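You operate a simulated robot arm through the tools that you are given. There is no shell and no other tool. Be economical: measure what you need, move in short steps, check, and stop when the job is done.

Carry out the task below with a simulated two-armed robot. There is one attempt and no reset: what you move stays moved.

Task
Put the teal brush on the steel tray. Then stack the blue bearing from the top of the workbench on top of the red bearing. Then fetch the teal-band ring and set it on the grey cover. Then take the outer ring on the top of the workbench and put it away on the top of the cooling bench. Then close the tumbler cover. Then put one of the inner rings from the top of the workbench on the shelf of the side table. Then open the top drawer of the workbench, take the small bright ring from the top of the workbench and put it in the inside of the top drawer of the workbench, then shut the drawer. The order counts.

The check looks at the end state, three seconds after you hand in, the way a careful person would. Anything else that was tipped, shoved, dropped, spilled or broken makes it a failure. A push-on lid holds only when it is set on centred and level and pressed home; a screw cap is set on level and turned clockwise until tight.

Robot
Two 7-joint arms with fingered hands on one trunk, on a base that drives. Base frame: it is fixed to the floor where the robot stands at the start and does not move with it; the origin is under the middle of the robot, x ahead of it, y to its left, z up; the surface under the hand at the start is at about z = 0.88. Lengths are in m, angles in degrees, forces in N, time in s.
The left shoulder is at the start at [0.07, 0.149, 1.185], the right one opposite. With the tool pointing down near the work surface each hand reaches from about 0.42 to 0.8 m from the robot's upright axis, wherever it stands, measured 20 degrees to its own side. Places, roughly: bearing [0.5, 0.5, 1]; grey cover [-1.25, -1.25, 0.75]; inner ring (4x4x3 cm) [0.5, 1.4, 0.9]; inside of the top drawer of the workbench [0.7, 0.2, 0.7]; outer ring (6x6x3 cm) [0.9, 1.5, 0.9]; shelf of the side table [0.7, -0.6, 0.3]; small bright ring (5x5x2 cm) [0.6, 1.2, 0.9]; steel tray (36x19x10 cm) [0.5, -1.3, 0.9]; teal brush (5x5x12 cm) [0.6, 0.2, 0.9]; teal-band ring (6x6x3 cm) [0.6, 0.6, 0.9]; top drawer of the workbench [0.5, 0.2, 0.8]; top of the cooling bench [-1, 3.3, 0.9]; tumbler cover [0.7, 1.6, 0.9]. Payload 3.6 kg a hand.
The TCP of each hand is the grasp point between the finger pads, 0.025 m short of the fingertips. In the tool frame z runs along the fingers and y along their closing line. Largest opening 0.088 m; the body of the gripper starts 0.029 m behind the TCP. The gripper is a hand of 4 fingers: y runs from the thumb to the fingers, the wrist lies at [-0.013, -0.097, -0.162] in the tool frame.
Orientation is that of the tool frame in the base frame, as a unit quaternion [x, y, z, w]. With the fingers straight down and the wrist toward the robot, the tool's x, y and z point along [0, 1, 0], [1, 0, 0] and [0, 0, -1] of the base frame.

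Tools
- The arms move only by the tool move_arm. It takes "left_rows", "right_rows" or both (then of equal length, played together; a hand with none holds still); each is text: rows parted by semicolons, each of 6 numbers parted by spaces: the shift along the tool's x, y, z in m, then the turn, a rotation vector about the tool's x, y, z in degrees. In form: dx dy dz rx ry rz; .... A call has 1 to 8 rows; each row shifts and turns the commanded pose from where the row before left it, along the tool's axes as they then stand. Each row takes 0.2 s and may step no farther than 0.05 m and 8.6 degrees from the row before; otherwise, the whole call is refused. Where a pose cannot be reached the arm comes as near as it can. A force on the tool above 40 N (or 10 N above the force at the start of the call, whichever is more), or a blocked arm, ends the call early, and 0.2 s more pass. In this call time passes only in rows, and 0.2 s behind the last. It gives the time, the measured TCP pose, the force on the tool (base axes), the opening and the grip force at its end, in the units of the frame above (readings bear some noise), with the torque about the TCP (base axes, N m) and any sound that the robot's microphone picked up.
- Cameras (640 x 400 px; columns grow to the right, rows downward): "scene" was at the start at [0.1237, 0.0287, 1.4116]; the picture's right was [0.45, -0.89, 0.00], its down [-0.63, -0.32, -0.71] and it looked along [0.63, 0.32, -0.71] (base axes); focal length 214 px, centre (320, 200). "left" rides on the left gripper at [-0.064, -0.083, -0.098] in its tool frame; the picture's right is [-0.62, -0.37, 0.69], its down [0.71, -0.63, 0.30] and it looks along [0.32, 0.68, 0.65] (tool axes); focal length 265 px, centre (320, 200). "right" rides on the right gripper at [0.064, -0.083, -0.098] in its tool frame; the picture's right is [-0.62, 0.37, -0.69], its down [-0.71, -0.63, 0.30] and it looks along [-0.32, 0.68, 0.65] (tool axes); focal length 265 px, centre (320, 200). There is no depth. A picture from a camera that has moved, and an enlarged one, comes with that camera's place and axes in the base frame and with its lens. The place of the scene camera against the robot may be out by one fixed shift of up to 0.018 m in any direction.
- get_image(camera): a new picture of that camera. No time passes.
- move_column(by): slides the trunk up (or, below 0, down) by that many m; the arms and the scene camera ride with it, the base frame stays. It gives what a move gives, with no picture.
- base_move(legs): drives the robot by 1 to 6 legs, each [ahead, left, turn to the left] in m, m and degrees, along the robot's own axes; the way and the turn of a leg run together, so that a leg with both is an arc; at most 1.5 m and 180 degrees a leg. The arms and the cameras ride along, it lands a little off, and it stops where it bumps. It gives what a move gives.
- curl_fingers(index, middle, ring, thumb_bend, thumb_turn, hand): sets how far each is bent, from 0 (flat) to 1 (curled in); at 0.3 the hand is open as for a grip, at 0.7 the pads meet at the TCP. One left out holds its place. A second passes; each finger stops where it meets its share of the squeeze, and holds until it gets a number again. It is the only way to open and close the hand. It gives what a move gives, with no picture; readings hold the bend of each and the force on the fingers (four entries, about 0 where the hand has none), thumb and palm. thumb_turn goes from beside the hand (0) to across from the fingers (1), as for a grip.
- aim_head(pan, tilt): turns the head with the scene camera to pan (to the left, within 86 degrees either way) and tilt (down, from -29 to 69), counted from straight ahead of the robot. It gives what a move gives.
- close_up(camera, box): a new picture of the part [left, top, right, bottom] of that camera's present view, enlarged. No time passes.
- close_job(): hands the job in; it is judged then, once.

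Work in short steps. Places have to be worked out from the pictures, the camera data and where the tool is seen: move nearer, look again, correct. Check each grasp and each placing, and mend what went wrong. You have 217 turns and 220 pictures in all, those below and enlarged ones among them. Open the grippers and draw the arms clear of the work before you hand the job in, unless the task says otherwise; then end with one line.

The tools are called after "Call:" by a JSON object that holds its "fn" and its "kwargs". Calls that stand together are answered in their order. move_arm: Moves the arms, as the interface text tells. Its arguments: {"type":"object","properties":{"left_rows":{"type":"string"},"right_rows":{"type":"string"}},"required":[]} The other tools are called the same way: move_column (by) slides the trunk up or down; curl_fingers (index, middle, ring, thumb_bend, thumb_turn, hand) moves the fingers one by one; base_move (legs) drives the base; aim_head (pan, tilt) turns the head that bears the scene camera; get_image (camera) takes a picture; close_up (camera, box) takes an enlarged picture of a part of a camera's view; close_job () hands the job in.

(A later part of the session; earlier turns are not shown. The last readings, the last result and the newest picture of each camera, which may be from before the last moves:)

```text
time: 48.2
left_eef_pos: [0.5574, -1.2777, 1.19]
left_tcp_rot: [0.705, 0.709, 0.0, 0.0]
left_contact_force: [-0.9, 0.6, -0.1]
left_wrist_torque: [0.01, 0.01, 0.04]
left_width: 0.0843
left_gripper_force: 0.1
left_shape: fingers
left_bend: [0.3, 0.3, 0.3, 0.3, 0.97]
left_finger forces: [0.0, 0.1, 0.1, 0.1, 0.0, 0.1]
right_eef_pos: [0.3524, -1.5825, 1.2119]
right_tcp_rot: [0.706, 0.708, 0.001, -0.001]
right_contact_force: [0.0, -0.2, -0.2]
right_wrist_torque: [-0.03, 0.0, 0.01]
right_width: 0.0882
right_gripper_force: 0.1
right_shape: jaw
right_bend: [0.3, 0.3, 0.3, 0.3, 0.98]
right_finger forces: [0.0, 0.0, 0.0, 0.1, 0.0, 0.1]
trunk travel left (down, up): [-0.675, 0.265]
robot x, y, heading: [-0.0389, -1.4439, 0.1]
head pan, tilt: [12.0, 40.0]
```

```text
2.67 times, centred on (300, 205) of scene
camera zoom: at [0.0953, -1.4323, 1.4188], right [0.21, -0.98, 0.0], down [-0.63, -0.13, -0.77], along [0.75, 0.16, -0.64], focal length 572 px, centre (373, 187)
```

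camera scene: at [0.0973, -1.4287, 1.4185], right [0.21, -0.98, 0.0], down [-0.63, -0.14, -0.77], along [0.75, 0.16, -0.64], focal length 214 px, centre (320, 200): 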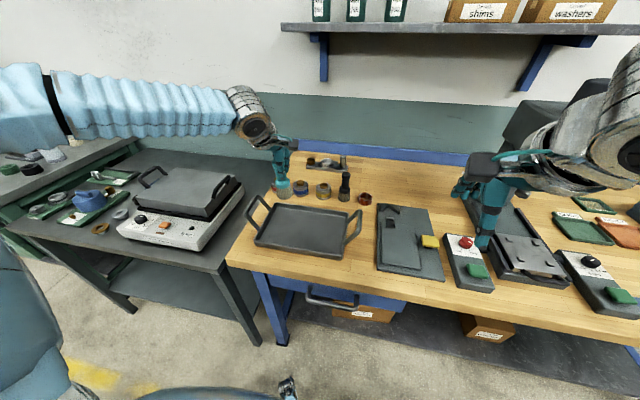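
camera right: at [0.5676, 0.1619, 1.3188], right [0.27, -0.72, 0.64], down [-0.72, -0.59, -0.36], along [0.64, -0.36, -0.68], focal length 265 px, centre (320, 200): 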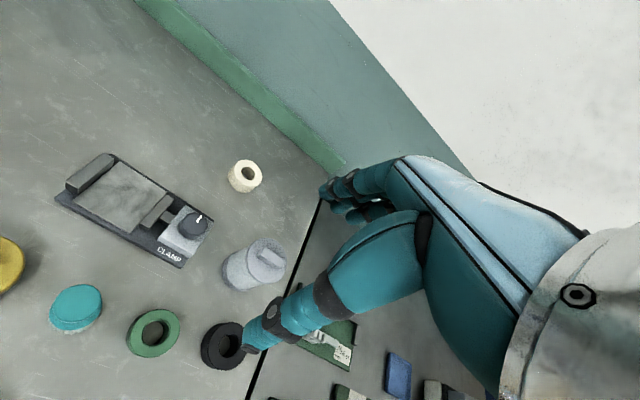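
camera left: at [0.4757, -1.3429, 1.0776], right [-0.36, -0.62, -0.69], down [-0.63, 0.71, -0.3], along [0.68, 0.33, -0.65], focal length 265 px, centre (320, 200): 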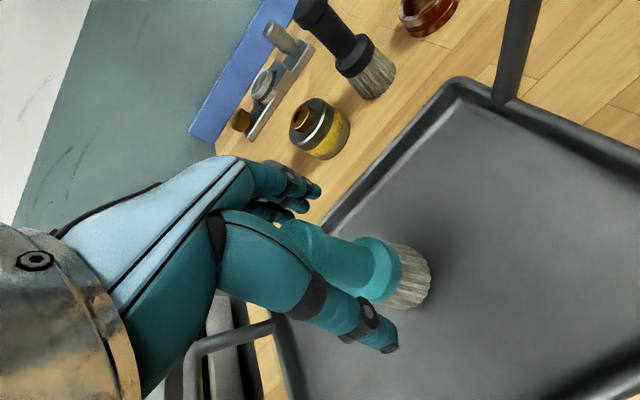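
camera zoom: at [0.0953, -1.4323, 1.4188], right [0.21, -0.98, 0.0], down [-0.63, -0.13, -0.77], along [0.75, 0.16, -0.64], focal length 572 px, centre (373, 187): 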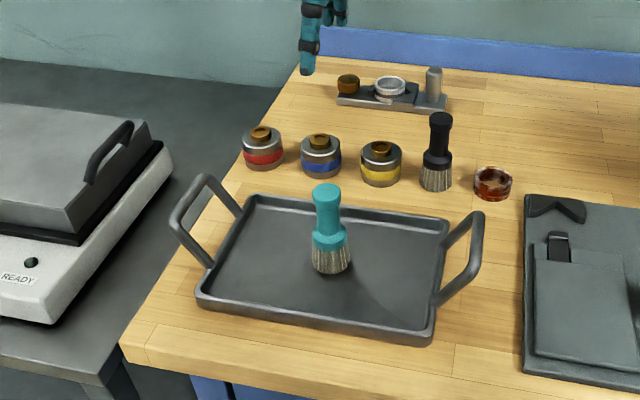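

The brush stands on the tray. Now I drive back to the workbench, to about [0, 0.15], for the bearings.

Call:
{"fn": "base_move", "kwargs": {"legs": [[-0.22, 0, 0], [0, 0.8, 0], [0, 0.79, 0], [0.24, 0, 0]]}}

Call:
{"fn": "aim_head", "kwargs": {"pan": 25, "tilt": 45}}

Call:
{"fn": "get_image", "kwargs": {"camera": "scene"}}

Call:
{"fn": "get_image", "kwargs": {"camera": "left"}}

```text
time: 74.9
left_eef_pos: [0.5611, 0.3135, 1.1911]
left_tcp_rot: [0.701, 0.713, 0.001, 0.0]
left_contact_force: [-0.8, 0.0, -0.1]
left_wrist_torque: [-0.03, -0.03, 0.03]
left_width: 0.0844
left_gripper_force: 0.1
left_shape: fingers
left_bend: [0.3, 0.3, 0.3, 0.3, 0.97]
left_finger forces: [0.1, 0.0, 0.0, 0.0, 0.0, 0.1]
right_eef_pos: [0.3573, 0.0067, 1.2118]
right_tcp_rot: [0.703, 0.712, 0.002, 0.0]
right_contact_force: [0.8, 0.6, 0.3]
right_wrist_torque: [0.01, -0.01, 0.0]
right_width: 0.0881
right_gripper_force: 0.0
right_shape: jaw
right_bend: [0.3, 0.3, 0.3, 0.3, 0.98]
right_finger forces: [0.0, 0.0, 0.0, 0.0, 0.1, 0.0]
trunk travel left (down, up): [-0.675, 0.265]
robot x, y, heading: [-0.0295, 0.1465, 0.7]
head pan, tilt: [12.0, 40.0]
```

```text
time: 75.7
left_eef_pos: [0.5635, 0.3189, 1.1888]
left_tcp_rot: [0.701, 0.713, -0.002, 0.0]
left_contact_force: [-0.7, -1.0, -0.1]
left_wrist_torque: [-0.01, -0.01, 0.02]
left_width: 0.0845
left_gripper_force: 0.0
left_shape: fingers
left_bend: [0.3, 0.3, 0.3, 0.3, 0.97]
left_finger forces: [0.0, 0.0, 0.0, 0.1, 0.0, 0.1]
right_eef_pos: [0.3601, 0.0096, 1.2119]
right_tcp_rot: [0.702, 0.712, 0.0, 0.0]
right_contact_force: [0.2, 0.0, -1.0]
right_wrist_torque: [-0.04, -0.01, 0.05]
right_width: 0.0878
right_gripper_force: 0.0
right_shape: jaw
right_bend: [0.3, 0.3, 0.3, 0.3, 0.98]
right_finger forces: [0.0, 0.0, 0.1, 0.1, 0.0, 0.1]
trunk travel left (down, up): [-0.675, 0.265]
robot x, y, heading: [-0.0291, 0.1455, 0.9]
head pan, tilt: [25.0, 45.0]
```

```text
190 pictures are left
camera scene: at [0.0952, 0.1747, 1.4114], right [0.43, -0.9, 0.0], down [-0.64, -0.31, -0.71], along [0.64, 0.31, -0.71], focal length 214 px, centre (320, 200)
```

scene: 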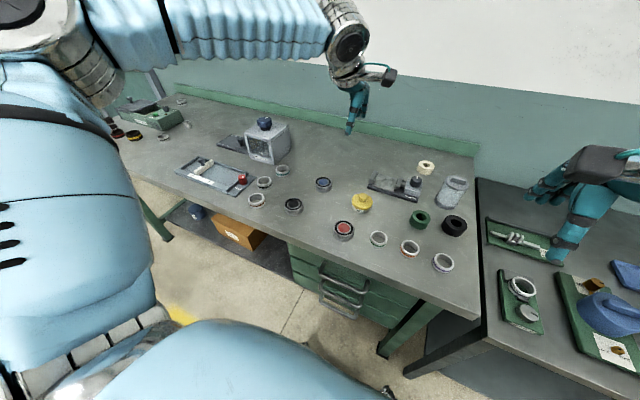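

```text
189 pictures are left
camera left: at [0.4817, 0.2508, 1.2874], right [-0.36, -0.63, -0.69], down [-0.64, 0.7, -0.31], along [0.68, 0.34, -0.65], focal length 265 px, centre (320, 200)
```

left: 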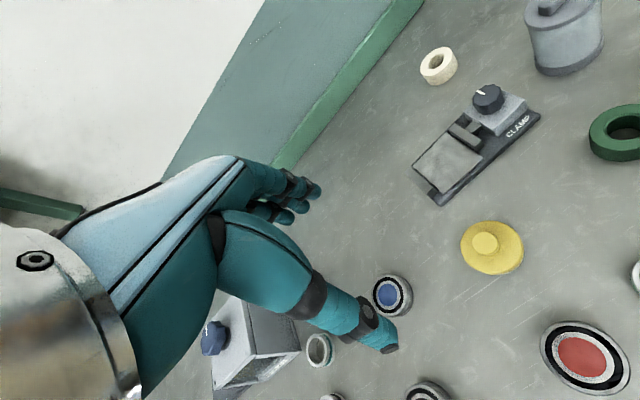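

Blue bearing at about [0.626, 0.419], red at [0.467, 0.277]. I bring the left hand over the blue one.

Call:
{"fn": "move_arm", "kwargs": {"left_rows": "0.034 0.022 0 0 0 0;0.034 0.022 0 0 0 0;0.033 0.021 0 0 0 0;0 0 0.045 0 0 0;0 0 0.045 0 0 0;0 0 0.045 0 0 0;0 0 0.035 0 0 0"}}

Call:
{"fn": "get_image", "kwargs": {"camera": "left"}}

Call:
{"fn": "close_up", "kwargs": {"camera": "scene", "box": [240, 130, 420, 250]}}

```text
time: 77.3
left_eef_pos: [0.6272, 0.4174, 1.0187]
left_tcp_rot: [0.701, 0.714, 0.0, 0.0]
left_contact_force: [-0.8, -0.1, 0.7]
left_wrist_torque: [-0.03, 0.01, 0.01]
left_width: 0.0845
left_gripper_force: 0.1
left_shape: fingers
left_bend: [0.3, 0.3, 0.3, 0.3, 0.97]
left_finger forces: [0.0, 0.0, 0.0, 0.0, 0.1, 0.0]
right_eef_pos: [0.3615, 0.0091, 1.2118]
right_tcp_rot: [0.702, 0.712, 0.0, -0.001]
right_contact_force: [-0.4, 0.2, 0.0]
right_wrist_torque: [0.05, -0.03, 0.03]
right_width: 0.0879
right_gripper_force: 0.0
right_shape: jaw
right_bend: [0.3, 0.3, 0.3, 0.3, 0.98]
right_finger forces: [0.1, 0.0, 0.1, 0.1, 0.0, 0.1]
trunk travel left (down, up): [-0.675, 0.265]
robot x, y, heading: [-0.0302, 0.1434, 0.7]
head pan, tilt: [25.0, 45.0]
```

```text
188 pictures are left
camera left: at [0.5453, 0.3512, 1.1164], right [-0.36, -0.63, -0.69], down [-0.64, 0.7, -0.3], along [0.68, 0.34, -0.65], focal length 265 px, centre (320, 200)
```

left: 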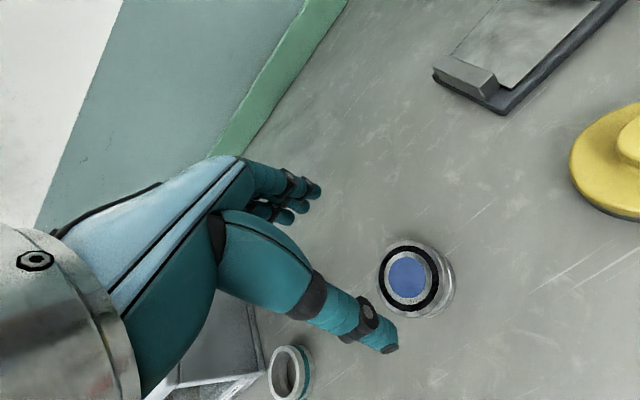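

```text
3.33 times, centred on (330, 190) of scene
camera zoom: at [0.0954, 0.1732, 1.4114], right [0.44, -0.9, 0.0], down [-0.64, -0.31, -0.71], along [0.64, 0.31, -0.71], focal length 715 px, centre (287, 233)
```

zoom: 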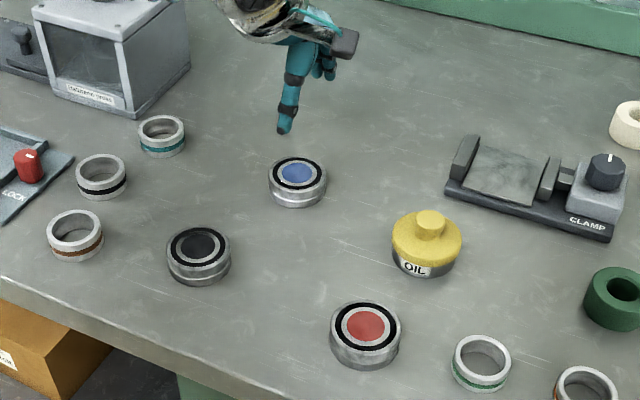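

Blue bearing centre at about [0.625, 0.421], about 3 cm high. I descend around it.

Call:
{"fn": "move_arm", "kwargs": {"left_rows": "0.004 -0.002 0.03 0 0 0;0 0 0.03 0 0 0;0 0 0.03 0 0 0;0 0 0.018 0 0 0"}}

Call:
{"fn": "get_image", "kwargs": {"camera": "left"}}

Call:
{"fn": "close_up", "kwargs": {"camera": "scene", "box": [280, 130, 370, 220]}}

```text
time: 78.3
left_eef_pos: [0.6211, 0.4229, 0.9134]
left_tcp_rot: [0.7, 0.714, 0.0, 0.0]
left_contact_force: [0.8, 0.3, 0.0]
left_wrist_torque: [-0.04, 0.03, 0.0]
left_width: 0.0844
left_gripper_force: 0.0
left_shape: fingers
left_bend: [0.3, 0.3, 0.3, 0.3, 0.97]
left_finger forces: [0.1, 0.0, 0.0, 0.0, 0.1, 0.0]
left hand out of reach, approached as far as the arm can: row 4
right_eef_pos: [0.3599, 0.009, 1.2124]
right_tcp_rot: [0.702, 0.712, 0.002, -0.001]
right_contact_force: [-0.6, 0.2, -0.2]
right_wrist_torque: [-0.03, -0.02, 0.05]
right_width: 0.0882
right_gripper_force: 0.1
right_shape: jaw
right_bend: [0.3, 0.3, 0.3, 0.3, 0.98]
right_finger forces: [0.0, 0.1, 0.1, 0.0, 0.1, 0.0]
trunk travel left (down, up): [-0.675, 0.265]
robot x, y, heading: [-0.0322, 0.1463, 0.8]
head pan, tilt: [25.0, 45.0]
```

```text
186 pictures are left
camera left: at [0.5393, 0.3559, 1.0114], right [-0.36, -0.63, -0.69], down [-0.64, 0.7, -0.3], along [0.68, 0.34, -0.65], focal length 265 px, centre (320, 200)
```

left: 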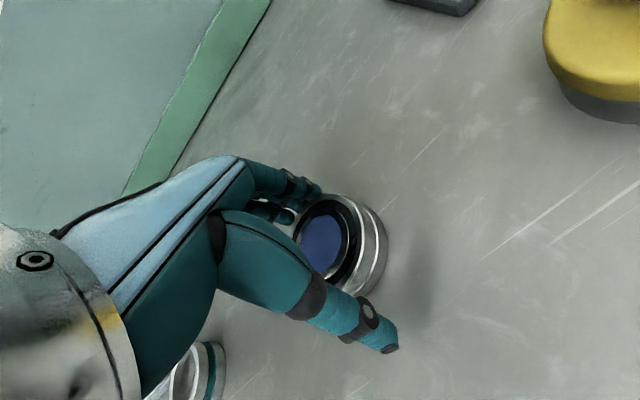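

```text
4.44 times, centred on (325, 175) of scene
camera zoom: at [0.0949, 0.1727, 1.4115], right [0.44, -0.9, 0.0], down [-0.64, -0.31, -0.71], along [0.64, 0.31, -0.71], focal length 953 px, centre (298, 311)
```

zoom: 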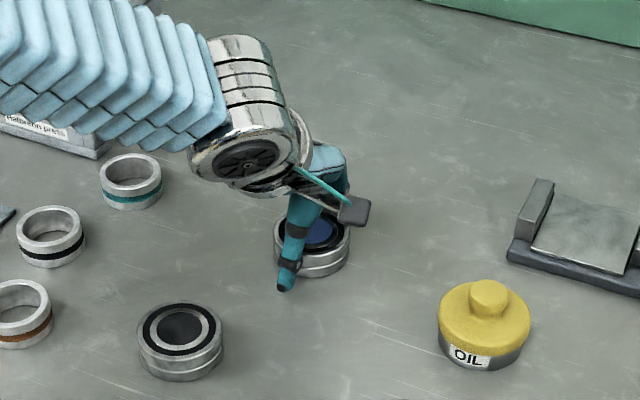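

The arm is at its reach limit at this height; I raise the arm a bit and lower the trunk instead, so it has margin.

Call:
{"fn": "move_arm", "kwargs": {"left_rows": "0 0 -0.05 0 0 0;-0.002 0 -0.03 0 0 0"}}

Call:
{"fn": "move_column", "kwargs": {"by": -0.086}}

Call:
{"fn": "get_image", "kwargs": {"camera": "left"}}

```text
time: 78.9
left_eef_pos: [0.6191, 0.4187, 0.995]
left_tcp_rot: [0.701, 0.713, 0.0, 0.0]
left_contact_force: [-0.6, -0.3, -0.4]
left_wrist_torque: [-0.01, 0.01, 0.0]
left_width: 0.0846
left_gripper_force: 0.2
left_shape: fingers
left_bend: [0.3, 0.3, 0.3, 0.3, 0.97]
left_finger forces: [0.0, 0.1, 0.0, 0.0, 0.1, 0.0]
right_eef_pos: [0.3602, 0.0078, 1.2112]
right_tcp_rot: [0.703, 0.712, 0.002, -0.001]
right_contact_force: [0.4, -0.7, 0.6]
right_wrist_torque: [0.01, 0.02, 0.02]
right_width: 0.0877
right_gripper_force: 0.1
right_shape: jaw
right_bend: [0.3, 0.3, 0.3, 0.3, 0.98]
right_finger forces: [0.1, 0.1, 0.1, 0.0, 0.0, 0.0]
trunk travel left (down, up): [-0.675, 0.265]
robot x, y, heading: [-0.0317, 0.1438, 0.7]
head pan, tilt: [25.0, 45.0]
```

```text
time: 80.1
left_eef_pos: [0.6199, 0.4195, 0.9078]
left_tcp_rot: [0.701, 0.713, 0.0, 0.0]
left_contact_force: [0.0, -0.5, 0.0]
left_wrist_torque: [-0.01, 0.0, 0.02]
left_width: 0.0846
left_gripper_force: 0.0
left_shape: fingers
left_bend: [0.3, 0.3, 0.3, 0.3, 0.97]
left_finger forces: [0.1, 0.1, 0.0, 0.0, 0.1, 0.1]
right_eef_pos: [0.3612, 0.0093, 1.1262]
right_tcp_rot: [0.702, 0.712, 0.001, 0.0]
right_contact_force: [-0.3, -0.5, -0.3]
right_wrist_torque: [-0.01, 0.01, -0.01]
right_width: 0.0878
right_gripper_force: 0.1
right_shape: jaw
right_bend: [0.3, 0.3, 0.3, 0.3, 0.98]
right_finger forces: [0.1, 0.1, 0.0, 0.0, 0.1, 0.1]
trunk travel left (down, up): [-0.589, 0.351]
robot x, y, heading: [-0.0271, 0.1452, 0.9]
head pan, tilt: [25.0, 45.0]
```

```text
184 pictures are left
camera left: at [0.5392, 0.353, 1.0062], right [-0.36, -0.63, -0.69], down [-0.64, 0.7, -0.3], along [0.68, 0.34, -0.65], focal length 265 px, centre (320, 200)
```

left: 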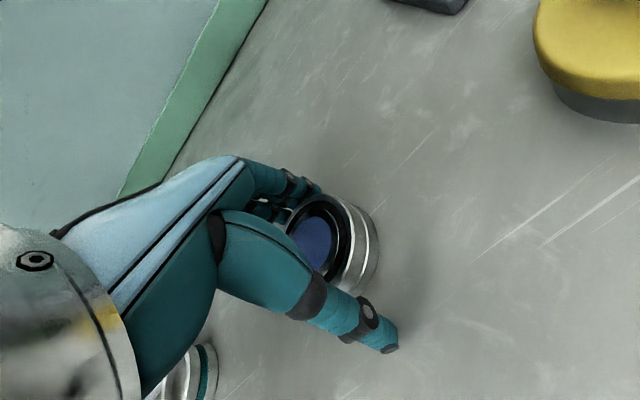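

The bearing top appears centred on the TCP. I close the hand.

Call:
{"fn": "curl_fingers", "kwargs": {"hand": "left", "index": 0.7, "middle": 0.7, "ring": 0.7, "thumb_bend": 0.7}}

Call:
{"fn": "get_image", "kwargs": {"camera": "left"}}

```text
time: 81.1
left_eef_pos: [0.62, 0.4189, 0.91]
left_tcp_rot: [0.701, 0.714, 0.002, 0.001]
left_contact_force: [2.5, 0.7, 9.9]
left_wrist_torque: [0.08, -0.46, 0.02]
left_width: 0.0511
left_gripper_force: 26.5
left_shape: fingers
left_bend: [0.53, 0.54, 0.59, 0.45, 0.93]
left_finger forces: [8.4, 16.3, 7.3, 0.1, 22.0, 0.1]
right_eef_pos: [0.359, 0.0077, 1.1265]
right_tcp_rot: [0.702, 0.712, 0.001, 0.0]
right_contact_force: [-1.0, 0.2, -0.2]
right_wrist_torque: [0.0, -0.02, 0.03]
right_width: 0.0878
right_gripper_force: 0.0
right_shape: jaw
right_bend: [0.3, 0.3, 0.3, 0.3, 0.98]
right_finger forces: [0.1, 0.1, 0.1, 0.0, 0.0, 0.0]
trunk travel left (down, up): [-0.589, 0.351]
robot x, y, heading: [-0.0282, 0.1441, 0.7]
head pan, tilt: [25.0, 45.0]
```

```text
183 pictures are left
camera left: at [0.5389, 0.3524, 1.0079], right [-0.35, -0.63, -0.69], down [-0.64, 0.7, -0.31], along [0.68, 0.34, -0.65], focal length 265 px, centre (320, 200)
```

left: 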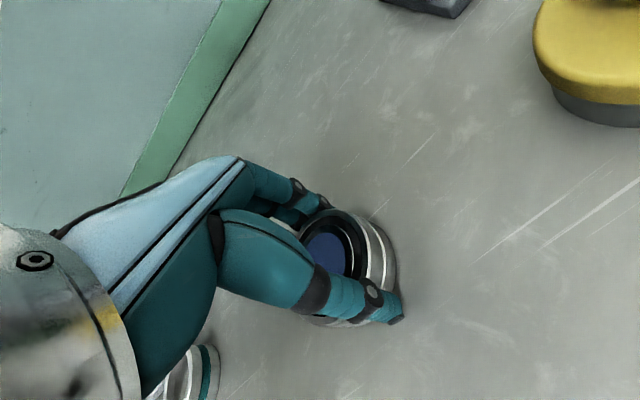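

It is gripped (26 N, 51 mm). I lift it and check it hangs level.

Call:
{"fn": "move_arm", "kwargs": {"left_rows": "0 0 -0.02 0 0 0;0 0 -0.04 0 0 0;0 0 -0.04 0 0 0"}}

Call:
{"fn": "get_image", "kwargs": {"camera": "left"}}

Call:
{"fn": "get_image", "kwargs": {"camera": "scene"}}

Call:
{"fn": "close_up", "kwargs": {"camera": "scene", "box": [280, 90, 400, 210]}}

```text
time: 81.9
left_eef_pos: [0.621, 0.4197, 1.0077]
left_tcp_rot: [0.701, 0.713, -0.001, -0.001]
left_contact_force: [0.2, -0.1, -2.9]
left_wrist_torque: [-0.02, -0.04, -0.02]
left_width: 0.051
left_gripper_force: 23.1
left_shape: fingers
left_bend: [0.54, 0.55, 0.6, 0.45, 0.93]
left_finger forces: [7.9, 7.6, 6.9, 0.0, 23.1, 0.1]
right_eef_pos: [0.3603, 0.0084, 1.1256]
right_tcp_rot: [0.702, 0.712, 0.001, 0.0]
right_contact_force: [-0.8, -1.1, -0.1]
right_wrist_torque: [-0.01, 0.03, 0.03]
right_width: 0.088
right_gripper_force: 0.0
right_shape: jaw
right_bend: [0.3, 0.3, 0.3, 0.3, 0.98]
right_finger forces: [0.1, 0.0, 0.1, 0.1, 0.1, 0.0]
trunk travel left (down, up): [-0.589, 0.351]
robot x, y, heading: [-0.0312, 0.1467, 0.9]
head pan, tilt: [25.0, 45.0]
```

```text
182 pictures are left
camera left: at [0.5393, 0.3534, 1.1056], right [-0.36, -0.63, -0.69], down [-0.64, 0.7, -0.3], along [0.68, 0.34, -0.66], focal length 265 px, centre (320, 200)
```

left: 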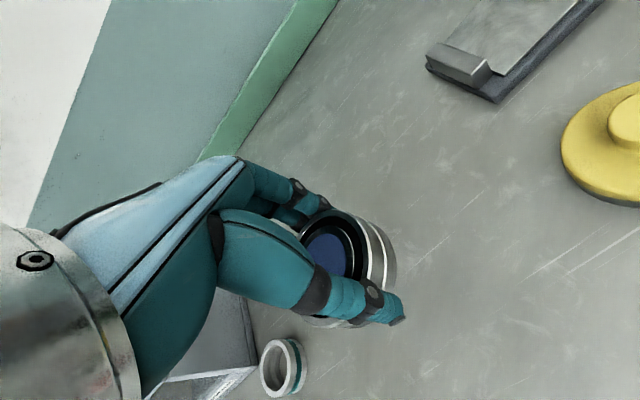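

```text
181 pictures are left
camera scene: at [0.0949, 0.173, 1.3254], right [0.44, -0.9, 0.0], down [-0.64, -0.31, -0.71], along [0.64, 0.31, -0.71], focal length 214 px, centre (320, 200)
```

scene: 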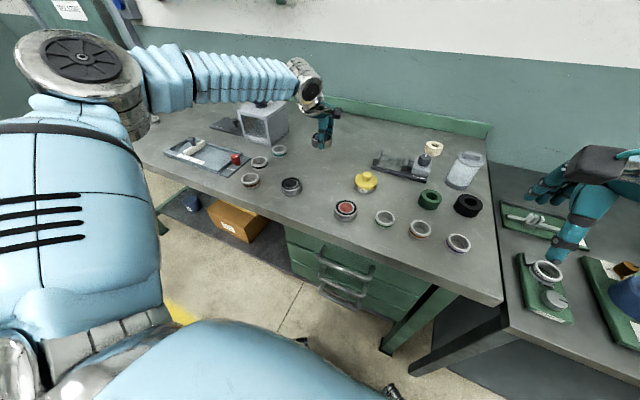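

```text
3.33 times, centred on (340, 150) of scene
camera zoom: at [0.0949, 0.173, 1.3254], right [0.44, -0.9, 0.0], down [-0.64, -0.31, -0.71], along [0.64, 0.31, -0.71], focal length 715 px, centre (253, 367)
```

zoom: 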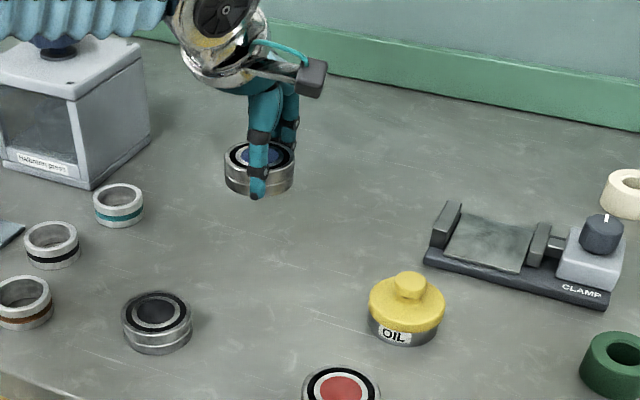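

The bearing hangs level, about 5 mm toward the thumb of centre. I carry it over the red bearing at this height.

Call:
{"fn": "move_arm", "kwargs": {"left_rows": "-0.028 -0.03 0 0 0 0;-0.028 -0.03 0 0 0 0;-0.028 -0.03 0 0 0 0;-0.028 -0.03 0 0 0 0;-0.028 -0.03 0 0 0 0"}}

Call:
{"fn": "aim_head", "kwargs": {"pan": 15, "tilt": 55}}

Call:
{"fn": "get_image", "kwargs": {"camera": "left"}}

Call:
{"fn": "get_image", "kwargs": {"camera": "right"}}

Call:
{"fn": "get_image", "kwargs": {"camera": "scene"}}

```text
time: 83.1
left_eef_pos: [0.4746, 0.2763, 1.009]
left_tcp_rot: [0.7, 0.714, 0.0, 0.0]
left_contact_force: [-0.4, 0.2, -2.7]
left_wrist_torque: [0.01, -0.01, -0.01]
left_width: 0.0509
left_gripper_force: 22.5
left_shape: fingers
left_bend: [0.54, 0.55, 0.6, 0.45, 0.93]
left_finger forces: [7.9, 7.5, 7.0, 0.0, 23.1, 0.0]
right_eef_pos: [0.3605, 0.0078, 1.1254]
right_tcp_rot: [0.702, 0.712, 0.002, 0.0]
right_contact_force: [0.4, -0.6, -0.4]
right_wrist_torque: [0.01, 0.01, -0.01]
right_width: 0.0879
right_gripper_force: 0.1
right_shape: jaw
right_bend: [0.3, 0.3, 0.3, 0.3, 0.98]
right_finger forces: [0.0, 0.1, 0.0, 0.0, 0.0, 0.0]
trunk travel left (down, up): [-0.589, 0.351]
robot x, y, heading: [-0.0292, 0.149, 0.6]
head pan, tilt: [25.0, 45.0]
```

```text
time: 83.8
left_eef_pos: [0.475, 0.2778, 1.0089]
left_tcp_rot: [0.701, 0.713, 0.0, 0.0]
left_contact_force: [-0.1, 0.2, -2.7]
left_wrist_torque: [0.01, -0.03, 0.02]
left_width: 0.0511
left_gripper_force: 22.4
left_shape: fingers
left_bend: [0.54, 0.55, 0.6, 0.45, 0.93]
left_finger forces: [8.0, 7.5, 7.1, 0.0, 23.1, 0.0]
right_eef_pos: [0.3614, 0.0093, 1.1258]
right_tcp_rot: [0.702, 0.712, 0.001, -0.001]
right_contact_force: [0.6, 0.3, -0.1]
right_wrist_torque: [0.01, -0.05, 0.0]
right_width: 0.0881
right_gripper_force: 0.1
right_shape: jaw
right_bend: [0.3, 0.3, 0.3, 0.3, 0.98]
right_finger forces: [0.0, 0.0, 0.0, 0.0, 0.1, 0.1]
trunk travel left (down, up): [-0.589, 0.351]
robot x, y, heading: [-0.0284, 0.1444, 0.9]
head pan, tilt: [15.0, 55.0]
```

```text
179 pictures are left
camera left: at [0.3934, 0.2106, 1.1067], right [-0.36, -0.63, -0.69], down [-0.64, 0.7, -0.3], along [0.68, 0.34, -0.65], focal length 265 px, centre (320, 200)
```

left: 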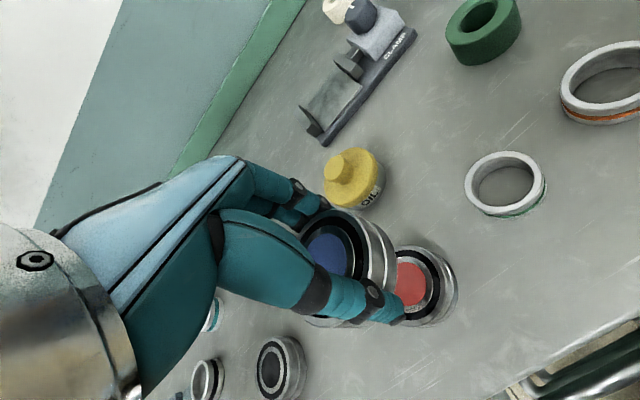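

```text
178 pictures are left
camera right: at [0.2776, 0.0733, 1.2238], right [0.38, -0.62, 0.69], down [-0.62, -0.72, -0.31], along [0.69, -0.31, -0.65], focal length 265 px, centre (320, 200)
```

right: 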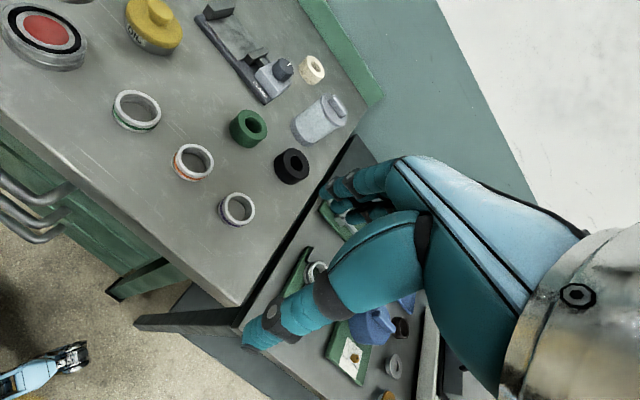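

```text
177 pictures are left
camera scene: at [0.092, 0.158, 1.3119], right [0.27, -0.96, 0.0], down [-0.79, -0.22, -0.57], along [0.55, 0.16, -0.82], focal length 214 px, centre (320, 200)
```

scene: 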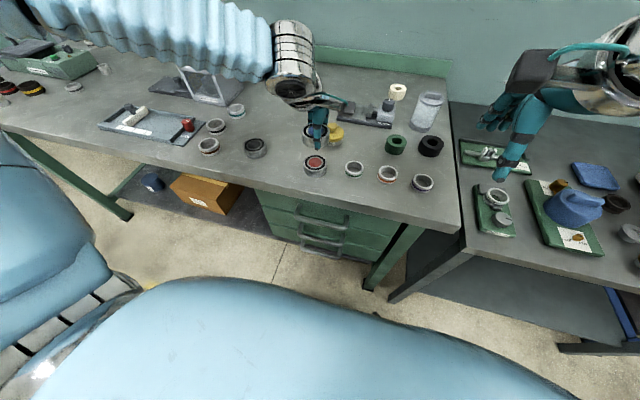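

I zoom in for a precise relative position of the two bearings.

Call:
{"fn": "close_up", "kwargs": {"camera": "left", "box": [280, 190, 480, 340]}}

Call:
{"fn": "close_up", "kwargs": {"camera": "scene", "box": [280, 110, 360, 180]}}

```text
2.67 times, centred on (380, 265) of left
camera zoom: at [0.3934, 0.2106, 1.1067], right [-0.36, -0.63, -0.69], down [-0.64, 0.7, -0.3], along [0.68, 0.34, -0.65], focal length 708 px, centre (160, 27)
```

zoom: 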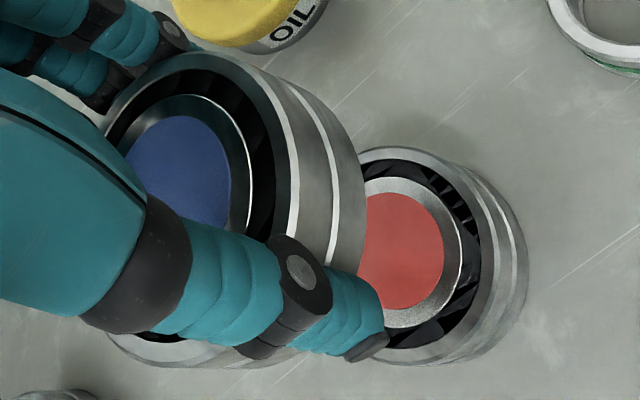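

```text
5.71 times, centred on (320, 145) of scene
camera zoom: at [0.092, 0.158, 1.3119], right [0.27, -0.96, 0.0], down [-0.79, -0.22, -0.57], along [0.55, 0.16, -0.82], focal length 1226 px, centre (320, 514)
```

zoom: 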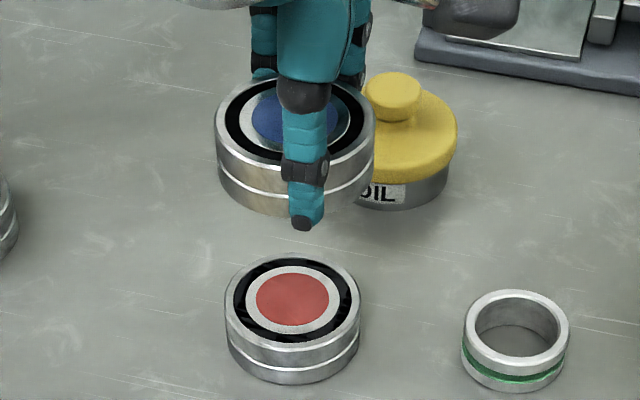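

The blue bearing is roughly over the red one; it needs about +5 mm in y. I correct and lower to about 15 mm above, then re-measure.

Call:
{"fn": "move_arm", "kwargs": {"left_rows": "0.005 0.002 0 0 0 0;0 0 0.025 0 0 0;0 0 0.022 0 0 0"}}

Call:
{"fn": "close_up", "kwargs": {"camera": "left", "box": [280, 190, 480, 340]}}

Call:
{"fn": "close_up", "kwargs": {"camera": "scene", "box": [280, 110, 360, 180]}}

```text
time: 84.6
left_eef_pos: [0.4765, 0.2831, 0.9623]
left_tcp_rot: [0.7, 0.714, -0.001, 0.0]
left_contact_force: [-0.6, -0.7, -3.0]
left_wrist_torque: [-0.03, 0.01, 0.0]
left_width: 0.0508
left_gripper_force: 22.7
left_shape: fingers
left_bend: [0.54, 0.55, 0.6, 0.45, 0.93]
left_finger forces: [7.9, 7.5, 7.0, 0.0, 23.0, 0.0]
right_eef_pos: [0.3613, 0.0087, 1.1263]
right_tcp_rot: [0.702, 0.712, 0.0, -0.001]
right_contact_force: [-0.3, 0.0, -0.4]
right_wrist_torque: [-0.01, 0.0, 0.0]
right_width: 0.0882
right_gripper_force: 0.1
right_shape: jaw
right_bend: [0.3, 0.3, 0.3, 0.3, 0.98]
right_finger forces: [0.1, 0.0, 0.0, 0.0, 0.1, 0.0]
trunk travel left (down, up): [-0.589, 0.351]
robot x, y, heading: [-0.0332, 0.1437, 0.9]
head pan, tilt: [15.0, 55.0]
```

```text
2.67 times, centred on (380, 265) of left
camera zoom: at [0.3941, 0.2159, 1.0594], right [-0.36, -0.63, -0.69], down [-0.64, 0.7, -0.3], along [0.68, 0.34, -0.65], focal length 708 px, centre (160, 27)
```

zoom: 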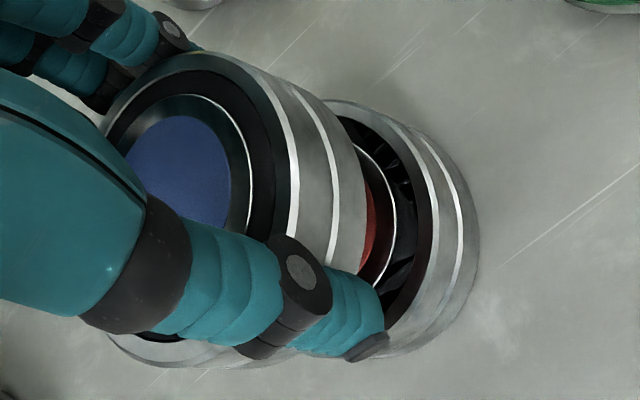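

```text
5.71 times, centred on (320, 145) of scene
camera zoom: at [0.0917, 0.1574, 1.3119], right [0.27, -0.96, 0.0], down [-0.79, -0.22, -0.57], along [0.55, 0.16, -0.82], focal length 1226 px, centre (320, 514)
```

zoom: 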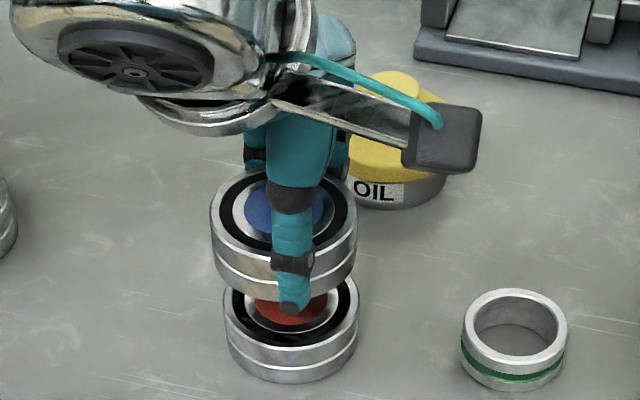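

Blue appears about 4 mm short in x relative to the red. I correct and lower close to contact.

Call:
{"fn": "move_arm", "kwargs": {"left_rows": "-0.001 0.004 0 0 0 0;0 0 0.008 0 0 0;0 0 0.005 0 0 0"}}

Call:
{"fn": "close_up", "kwargs": {"camera": "left", "box": [280, 190, 480, 340]}}

Call:
{"fn": "close_up", "kwargs": {"camera": "scene", "box": [280, 110, 360, 180]}}

```text
time: 85.4
left_eef_pos: [0.4801, 0.2824, 0.9487]
left_tcp_rot: [0.701, 0.714, 0.0, 0.0]
left_contact_force: [0.0, 0.7, -3.0]
left_wrist_torque: [-0.03, -0.04, 0.0]
left_width: 0.0508
left_gripper_force: 23.1
left_shape: fingers
left_bend: [0.54, 0.55, 0.6, 0.45, 0.93]
left_finger forces: [7.9, 7.5, 6.9, 0.1, 23.0, 0.1]
right_eef_pos: [0.3604, 0.0097, 1.1263]
right_tcp_rot: [0.702, 0.712, 0.001, 0.0]
right_contact_force: [-0.2, 1.0, 0.2]
right_wrist_torque: [0.01, -0.03, 0.01]
right_width: 0.0878
right_gripper_force: 0.1
right_shape: jaw
right_bend: [0.3, 0.3, 0.3, 0.3, 0.98]
right_finger forces: [0.0, 0.0, 0.0, 0.1, 0.0, 0.1]
trunk travel left (down, up): [-0.589, 0.351]
robot x, y, heading: [-0.0287, 0.1478, 1.0]
head pan, tilt: [15.0, 55.0]
```

```text
2.67 times, centred on (380, 265) of left
camera zoom: at [0.3977, 0.2149, 1.0463], right [-0.36, -0.63, -0.69], down [-0.64, 0.7, -0.3], along [0.68, 0.34, -0.65], focal length 708 px, centre (160, 27)
```

zoom: 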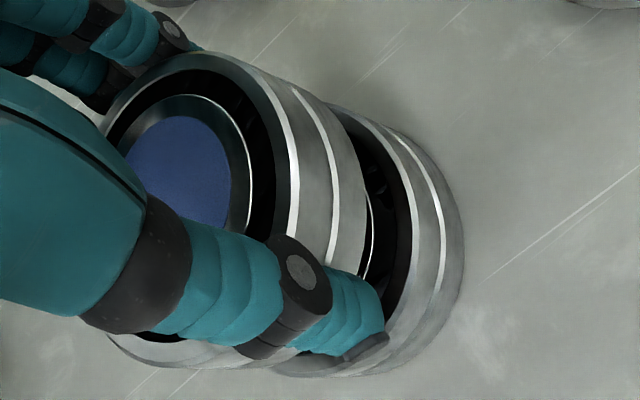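

```text
5.71 times, centred on (320, 145) of scene
camera zoom: at [0.091, 0.1576, 1.312], right [0.27, -0.96, 0.0], down [-0.79, -0.22, -0.57], along [0.55, 0.16, -0.82], focal length 1226 px, centre (320, 514)
```

zoom: 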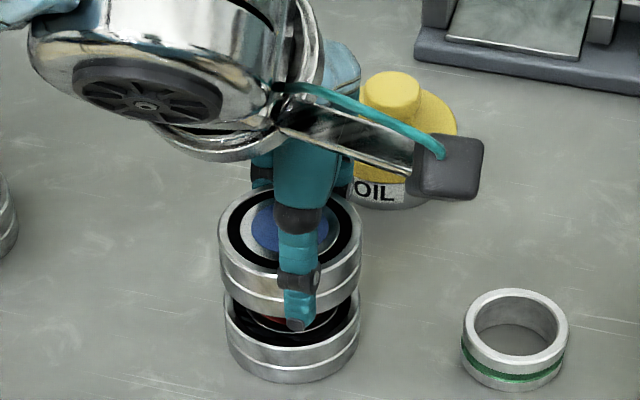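

I zoom harder to judge gap and alignment.

Call:
{"fn": "close_up", "kwargs": {"camera": "scene", "box": [302, 138, 350, 168]}}

Call:
{"fn": "get_image", "kwargs": {"camera": "right"}}

```text
13.33 times, centred on (326, 153) of scene
camera zoom: at [0.091, 0.1576, 1.312], right [0.27, -0.96, 0.0], down [-0.79, -0.22, -0.57], along [0.55, 0.16, -0.82], focal length 2860 px, centre (240, 827)
```

zoom: 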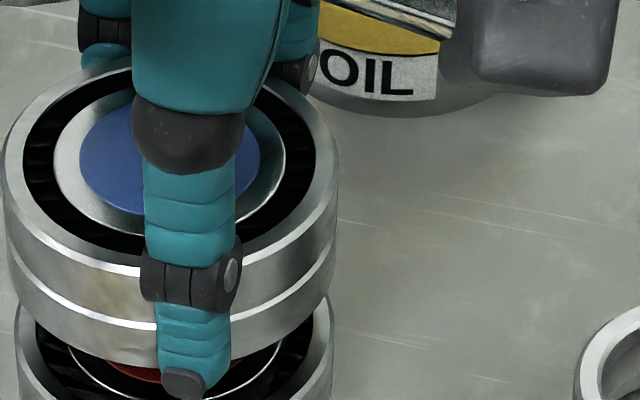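

```text
169 pictures are left
camera right: at [0.2767, 0.0729, 1.224], right [0.38, -0.62, 0.69], down [-0.62, -0.72, -0.31], along [0.69, -0.31, -0.65], focal length 265 px, centre (320, 200)
```

right: 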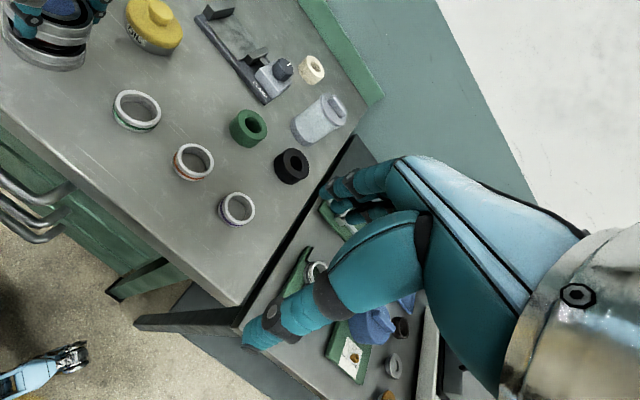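

Gap and x-offset trade off in this view; I lower to first contact, where the rims can be compared directly.

Call:
{"fn": "move_arm", "kwargs": {"left_rows": "0 0 0.002 0 0 0;0 0 0.001 0 0 0;0 0 0.001 0 0 0"}}

Call:
{"fn": "close_up", "kwargs": {"camera": "scene", "box": [300, 140, 348, 176]}}

```text
time: 86.2
left_eef_pos: [0.4788, 0.2821, 0.9433]
left_tcp_rot: [0.701, 0.713, 0.0, 0.0]
left_contact_force: [-0.4, 1.2, -3.1]
left_wrist_torque: [0.01, 0.0, 0.04]
left_width: 0.0507
left_gripper_force: 22.6
left_shape: fingers
left_bend: [0.54, 0.55, 0.6, 0.45, 0.93]
left_finger forces: [7.8, 7.5, 7.0, 0.1, 23.0, 0.0]
right_eef_pos: [0.3618, 0.0076, 1.1252]
right_tcp_rot: [0.702, 0.712, 0.0, 0.0]
right_contact_force: [-0.1, 0.4, 0.2]
right_wrist_torque: [-0.03, 0.0, 0.0]
right_width: 0.088
right_gripper_force: 0.1
right_shape: jaw
right_bend: [0.3, 0.3, 0.3, 0.3, 0.98]
right_finger forces: [0.0, 0.0, 0.0, 0.0, 0.1, 0.0]
trunk travel left (down, up): [-0.589, 0.351]
robot x, y, heading: [-0.0298, 0.1439, 0.8]
head pan, tilt: [15.0, 55.0]
```

```text
11.11 times, centred on (324, 158) of scene
camera zoom: at [0.0915, 0.1575, 1.312], right [0.27, -0.96, 0.0], down [-0.79, -0.22, -0.57], along [0.55, 0.16, -0.82], focal length 2383 px, centre (276, 667)
```

zoom: 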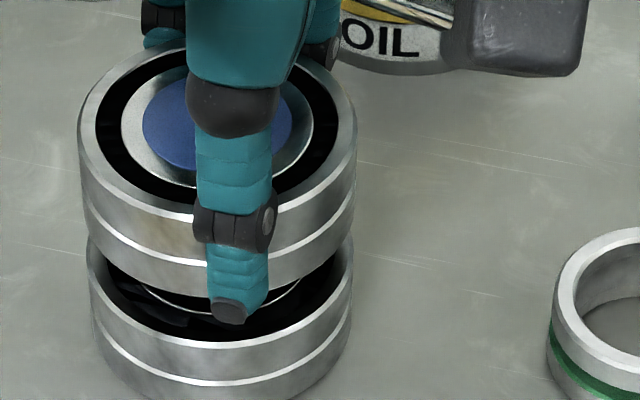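

Still no contact, and the rims show blue about 1 cm too far ahead. I shift back 8 mm and lower further.

Call:
{"fn": "move_arm", "kwargs": {"left_rows": "0 -0.004 0 0 0 0;0 -0.004 0 0 0 0;0 0 0.001 0 0 0;0 0 0.001 0 0 0"}}

Call:
{"fn": "close_up", "kwargs": {"camera": "scene", "box": [300, 140, 348, 176]}}

Call:
{"fn": "close_up", "kwargs": {"camera": "left", "box": [280, 190, 480, 340]}}

```text
time: 87.2
left_eef_pos: [0.4725, 0.2805, 0.9416]
left_tcp_rot: [0.701, 0.713, 0.0, 0.001]
left_contact_force: [0.1, 0.5, -3.4]
left_wrist_torque: [0.01, -0.05, -0.03]
left_width: 0.0507
left_gripper_force: 23.2
left_shape: fingers
left_bend: [0.54, 0.55, 0.6, 0.45, 0.93]
left_finger forces: [7.9, 7.5, 7.1, 0.0, 22.9, 0.0]
right_eef_pos: [0.361, 0.0096, 1.1277]
right_tcp_rot: [0.702, 0.713, 0.001, -0.001]
right_contact_force: [0.3, 0.4, 0.3]
right_wrist_torque: [-0.04, 0.03, -0.02]
right_width: 0.088
right_gripper_force: 0.0
right_shape: jaw
right_bend: [0.3, 0.3, 0.3, 0.3, 0.98]
right_finger forces: [0.1, 0.0, 0.0, 0.0, 0.0, 0.0]
trunk travel left (down, up): [-0.589, 0.351]
robot x, y, heading: [-0.0286, 0.1465, 0.9]
head pan, tilt: [15.0, 55.0]
```

```text
11.11 times, centred on (324, 158) of scene
camera zoom: at [0.0913, 0.1575, 1.312], right [0.27, -0.96, 0.0], down [-0.79, -0.22, -0.57], along [0.55, 0.16, -0.82], focal length 2383 px, centre (276, 667)
```

zoom: 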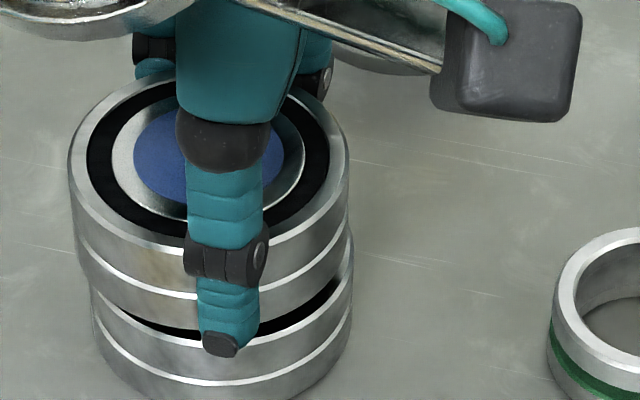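

```text
2.67 times, centred on (380, 265) of left
camera zoom: at [0.3899, 0.2144, 1.0402], right [-0.36, -0.63, -0.69], down [-0.64, 0.7, -0.3], along [0.68, 0.34, -0.65], focal length 708 px, centre (160, 27)
```

zoom: 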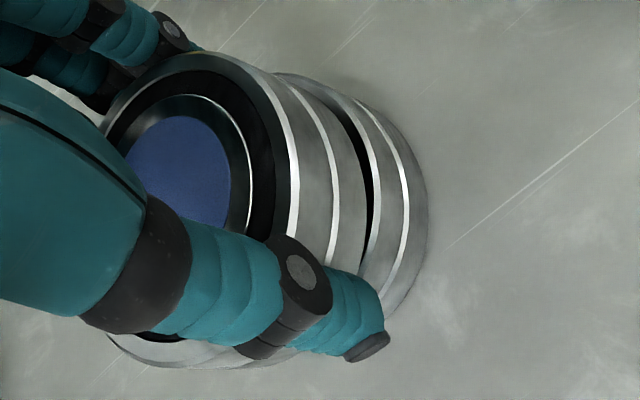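

Closer. A small shift (−3 mm y, −3 mm x) and lower on to contact.

Call:
{"fn": "move_arm", "kwargs": {"left_rows": "-0.003 -0.003 0 0 0 0;0 0 0.0015 0 0 0;0 0 0.0015 0 0 0;0 0 0.001 0 0 0"}}

Call:
{"fn": "close_up", "kwargs": {"camera": "scene", "box": [300, 140, 348, 176]}}

Call:
{"fn": "close_up", "kwargs": {"camera": "left", "box": [280, 190, 480, 340]}}

```text
time: 88.2
left_eef_pos: [0.4692, 0.2785, 0.938]
left_tcp_rot: [0.701, 0.713, 0.0, -0.001]
left_contact_force: [-0.1, -0.6, -2.9]
left_wrist_torque: [-0.01, -0.05, 0.0]
left_width: 0.0511
left_gripper_force: 22.2
left_shape: fingers
left_bend: [0.54, 0.55, 0.6, 0.45, 0.93]
left_finger forces: [7.9, 7.5, 7.1, 0.1, 23.0, 0.1]
right_eef_pos: [0.3604, 0.0092, 1.127]
right_tcp_rot: [0.702, 0.712, 0.001, 0.0]
right_contact_force: [-0.2, 0.0, 0.3]
right_wrist_torque: [0.0, 0.0, -0.02]
right_width: 0.0877
right_gripper_force: 0.1
right_shape: jaw
right_bend: [0.3, 0.3, 0.3, 0.3, 0.98]
right_finger forces: [0.0, 0.0, 0.1, 0.0, 0.0, 0.0]
trunk travel left (down, up): [-0.589, 0.351]
robot x, y, heading: [-0.0303, 0.1459, 1.0]
head pan, tilt: [15.0, 55.0]
```

```text
11.11 times, centred on (324, 158) of scene
camera zoom: at [0.0913, 0.1574, 1.312], right [0.27, -0.96, 0.0], down [-0.79, -0.22, -0.57], along [0.55, 0.16, -0.82], focal length 2383 px, centre (276, 667)
```

zoom: 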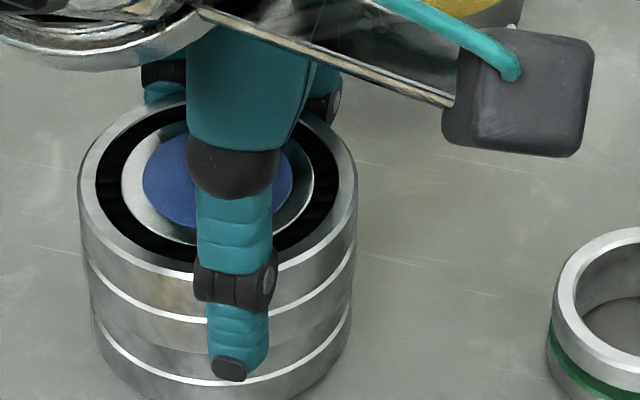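

```text
2.67 times, centred on (380, 265) of left
camera zoom: at [0.387, 0.2115, 1.0363], right [-0.36, -0.63, -0.69], down [-0.64, 0.7, -0.3], along [0.68, 0.34, -0.65], focal length 708 px, centre (160, 27)
```

zoom: 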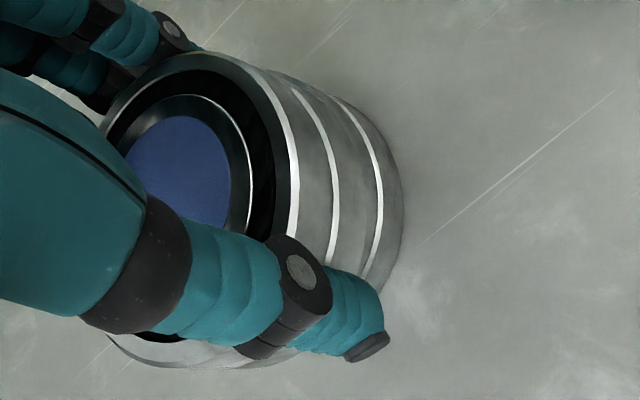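

Now the rims line up in both views. I lower in 1 mm steps until force shows.

Call:
{"fn": "move_arm", "kwargs": {"left_rows": "0 0 0.001 0 0 0;0 0 0.001 0 0 0;0 0 0.001 0 0 0"}}

Call:
{"fn": "close_up", "kwargs": {"camera": "scene", "box": [300, 140, 348, 176]}}

```text
time: 89.0
left_eef_pos: [0.4692, 0.2783, 0.9351]
left_tcp_rot: [0.701, 0.713, 0.0, 0.0]
left_contact_force: [-0.4, 0.9, -2.3]
left_wrist_torque: [-0.02, -0.04, 0.0]
left_width: 0.0508
left_gripper_force: 22.8
left_shape: fingers
left_bend: [0.54, 0.55, 0.6, 0.45, 0.93]
left_finger forces: [7.9, 7.5, 7.0, 0.0, 23.0, 0.0]
right_eef_pos: [0.3605, 0.0088, 1.126]
right_tcp_rot: [0.702, 0.712, 0.001, -0.001]
right_contact_force: [-1.1, 0.8, -0.6]
right_wrist_torque: [0.01, 0.02, -0.01]
right_width: 0.0881
right_gripper_force: 0.1
right_shape: jaw
right_bend: [0.3, 0.3, 0.3, 0.3, 0.98]
right_finger forces: [0.1, 0.0, 0.1, 0.0, 0.0, 0.1]
trunk travel left (down, up): [-0.589, 0.351]
robot x, y, heading: [-0.0291, 0.1443, 0.5]
head pan, tilt: [15.0, 55.0]
```

```text
11.11 times, centred on (324, 158) of scene
camera zoom: at [0.0913, 0.1575, 1.312], right [0.27, -0.96, 0.0], down [-0.79, -0.22, -0.57], along [0.55, 0.16, -0.82], focal length 2383 px, centre (276, 667)
```

zoom: 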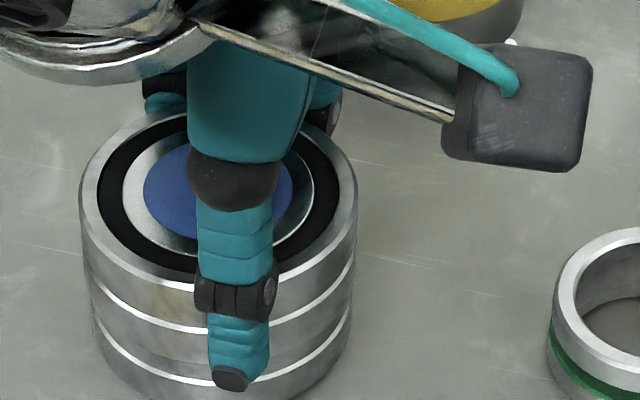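

Still free; continue.

Call:
{"fn": "move_arm", "kwargs": {"left_rows": "0 0 0.001 0 0 0;0 0 0.001 0 0 0;0 0 0.001 0 0 0"}}

Call:
{"fn": "close_up", "kwargs": {"camera": "scene", "box": [300, 140, 348, 176]}}

Call:
{"fn": "close_up", "kwargs": {"camera": "left", "box": [280, 190, 480, 340]}}

```text
time: 89.8
left_eef_pos: [0.4695, 0.2778, 0.9339]
left_tcp_rot: [0.701, 0.713, 0.002, 0.002]
left_contact_force: [1.3, 1.3, 8.6]
left_wrist_torque: [0.15, -0.37, 0.02]
left_width: 0.0507
left_gripper_force: 27.8
left_shape: fingers
left_bend: [0.54, 0.55, 0.6, 0.45, 0.93]
left_finger forces: [7.7, 15.9, 7.3, 0.0, 24.0, 0.0]
right_eef_pos: [0.3601, 0.0097, 1.1266]
right_tcp_rot: [0.702, 0.712, 0.001, 0.0]
right_contact_force: [-0.2, -0.1, 0.8]
right_wrist_torque: [-0.04, 0.01, -0.02]
right_width: 0.0879
right_gripper_force: 0.1
right_shape: jaw
right_bend: [0.3, 0.3, 0.3, 0.3, 0.98]
right_finger forces: [0.1, 0.0, 0.0, 0.0, 0.1, 0.0]
trunk travel left (down, up): [-0.589, 0.351]
robot x, y, heading: [-0.0312, 0.1444, 0.8]
head pan, tilt: [15.0, 55.0]
```

```text
11.11 times, centred on (324, 158) of scene
camera zoom: at [0.0899, 0.1573, 1.3123], right [0.27, -0.96, 0.0], down [-0.79, -0.22, -0.57], along [0.55, 0.16, -0.82], focal length 2383 px, centre (276, 667)
```

zoom: 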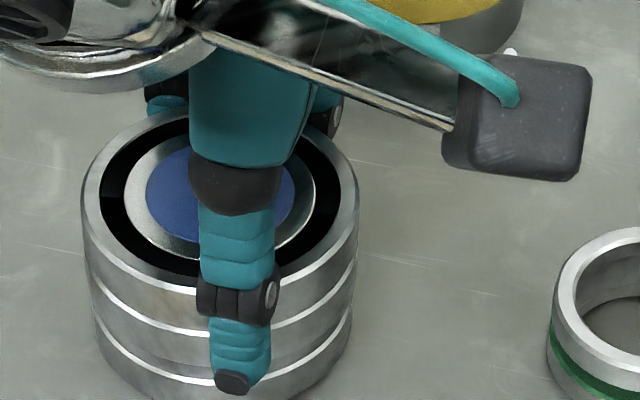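

```text
2.67 times, centred on (380, 265) of left
camera zoom: at [0.3864, 0.2112, 1.0318], right [-0.35, -0.63, -0.69], down [-0.64, 0.7, -0.31], along [0.68, 0.34, -0.65], focal length 708 px, centre (160, 27)
```

zoom: 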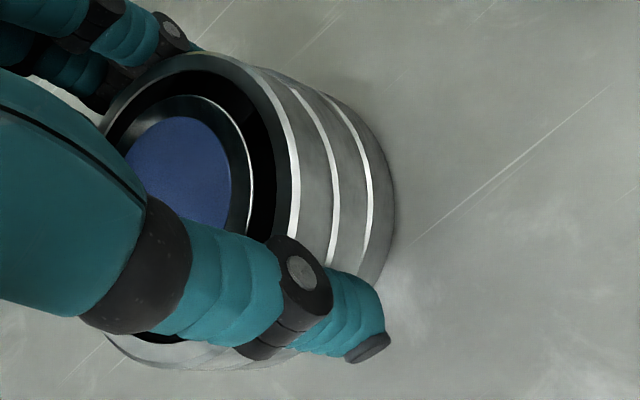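

Contact reached (≈11 N change). I zoom to check the rims before releasing.

Call:
{"fn": "close_up", "kwargs": {"camera": "scene", "box": [304, 150, 336, 180]}}

```text
13.33 times, centred on (320, 165) of scene
camera zoom: at [0.0899, 0.1573, 1.3123], right [0.27, -0.96, 0.0], down [-0.79, -0.22, -0.57], along [0.55, 0.16, -0.82], focal length 2860 px, centre (320, 667)
```

zoom: 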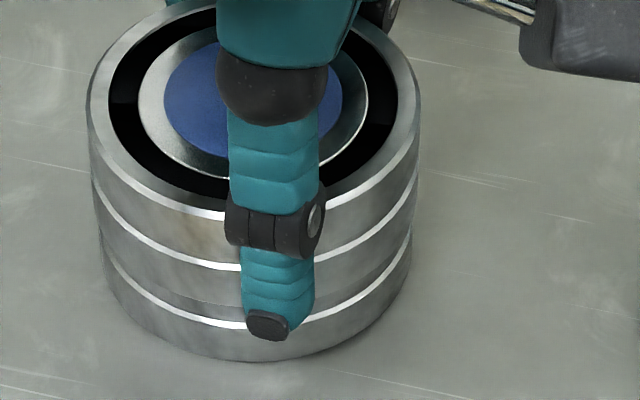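

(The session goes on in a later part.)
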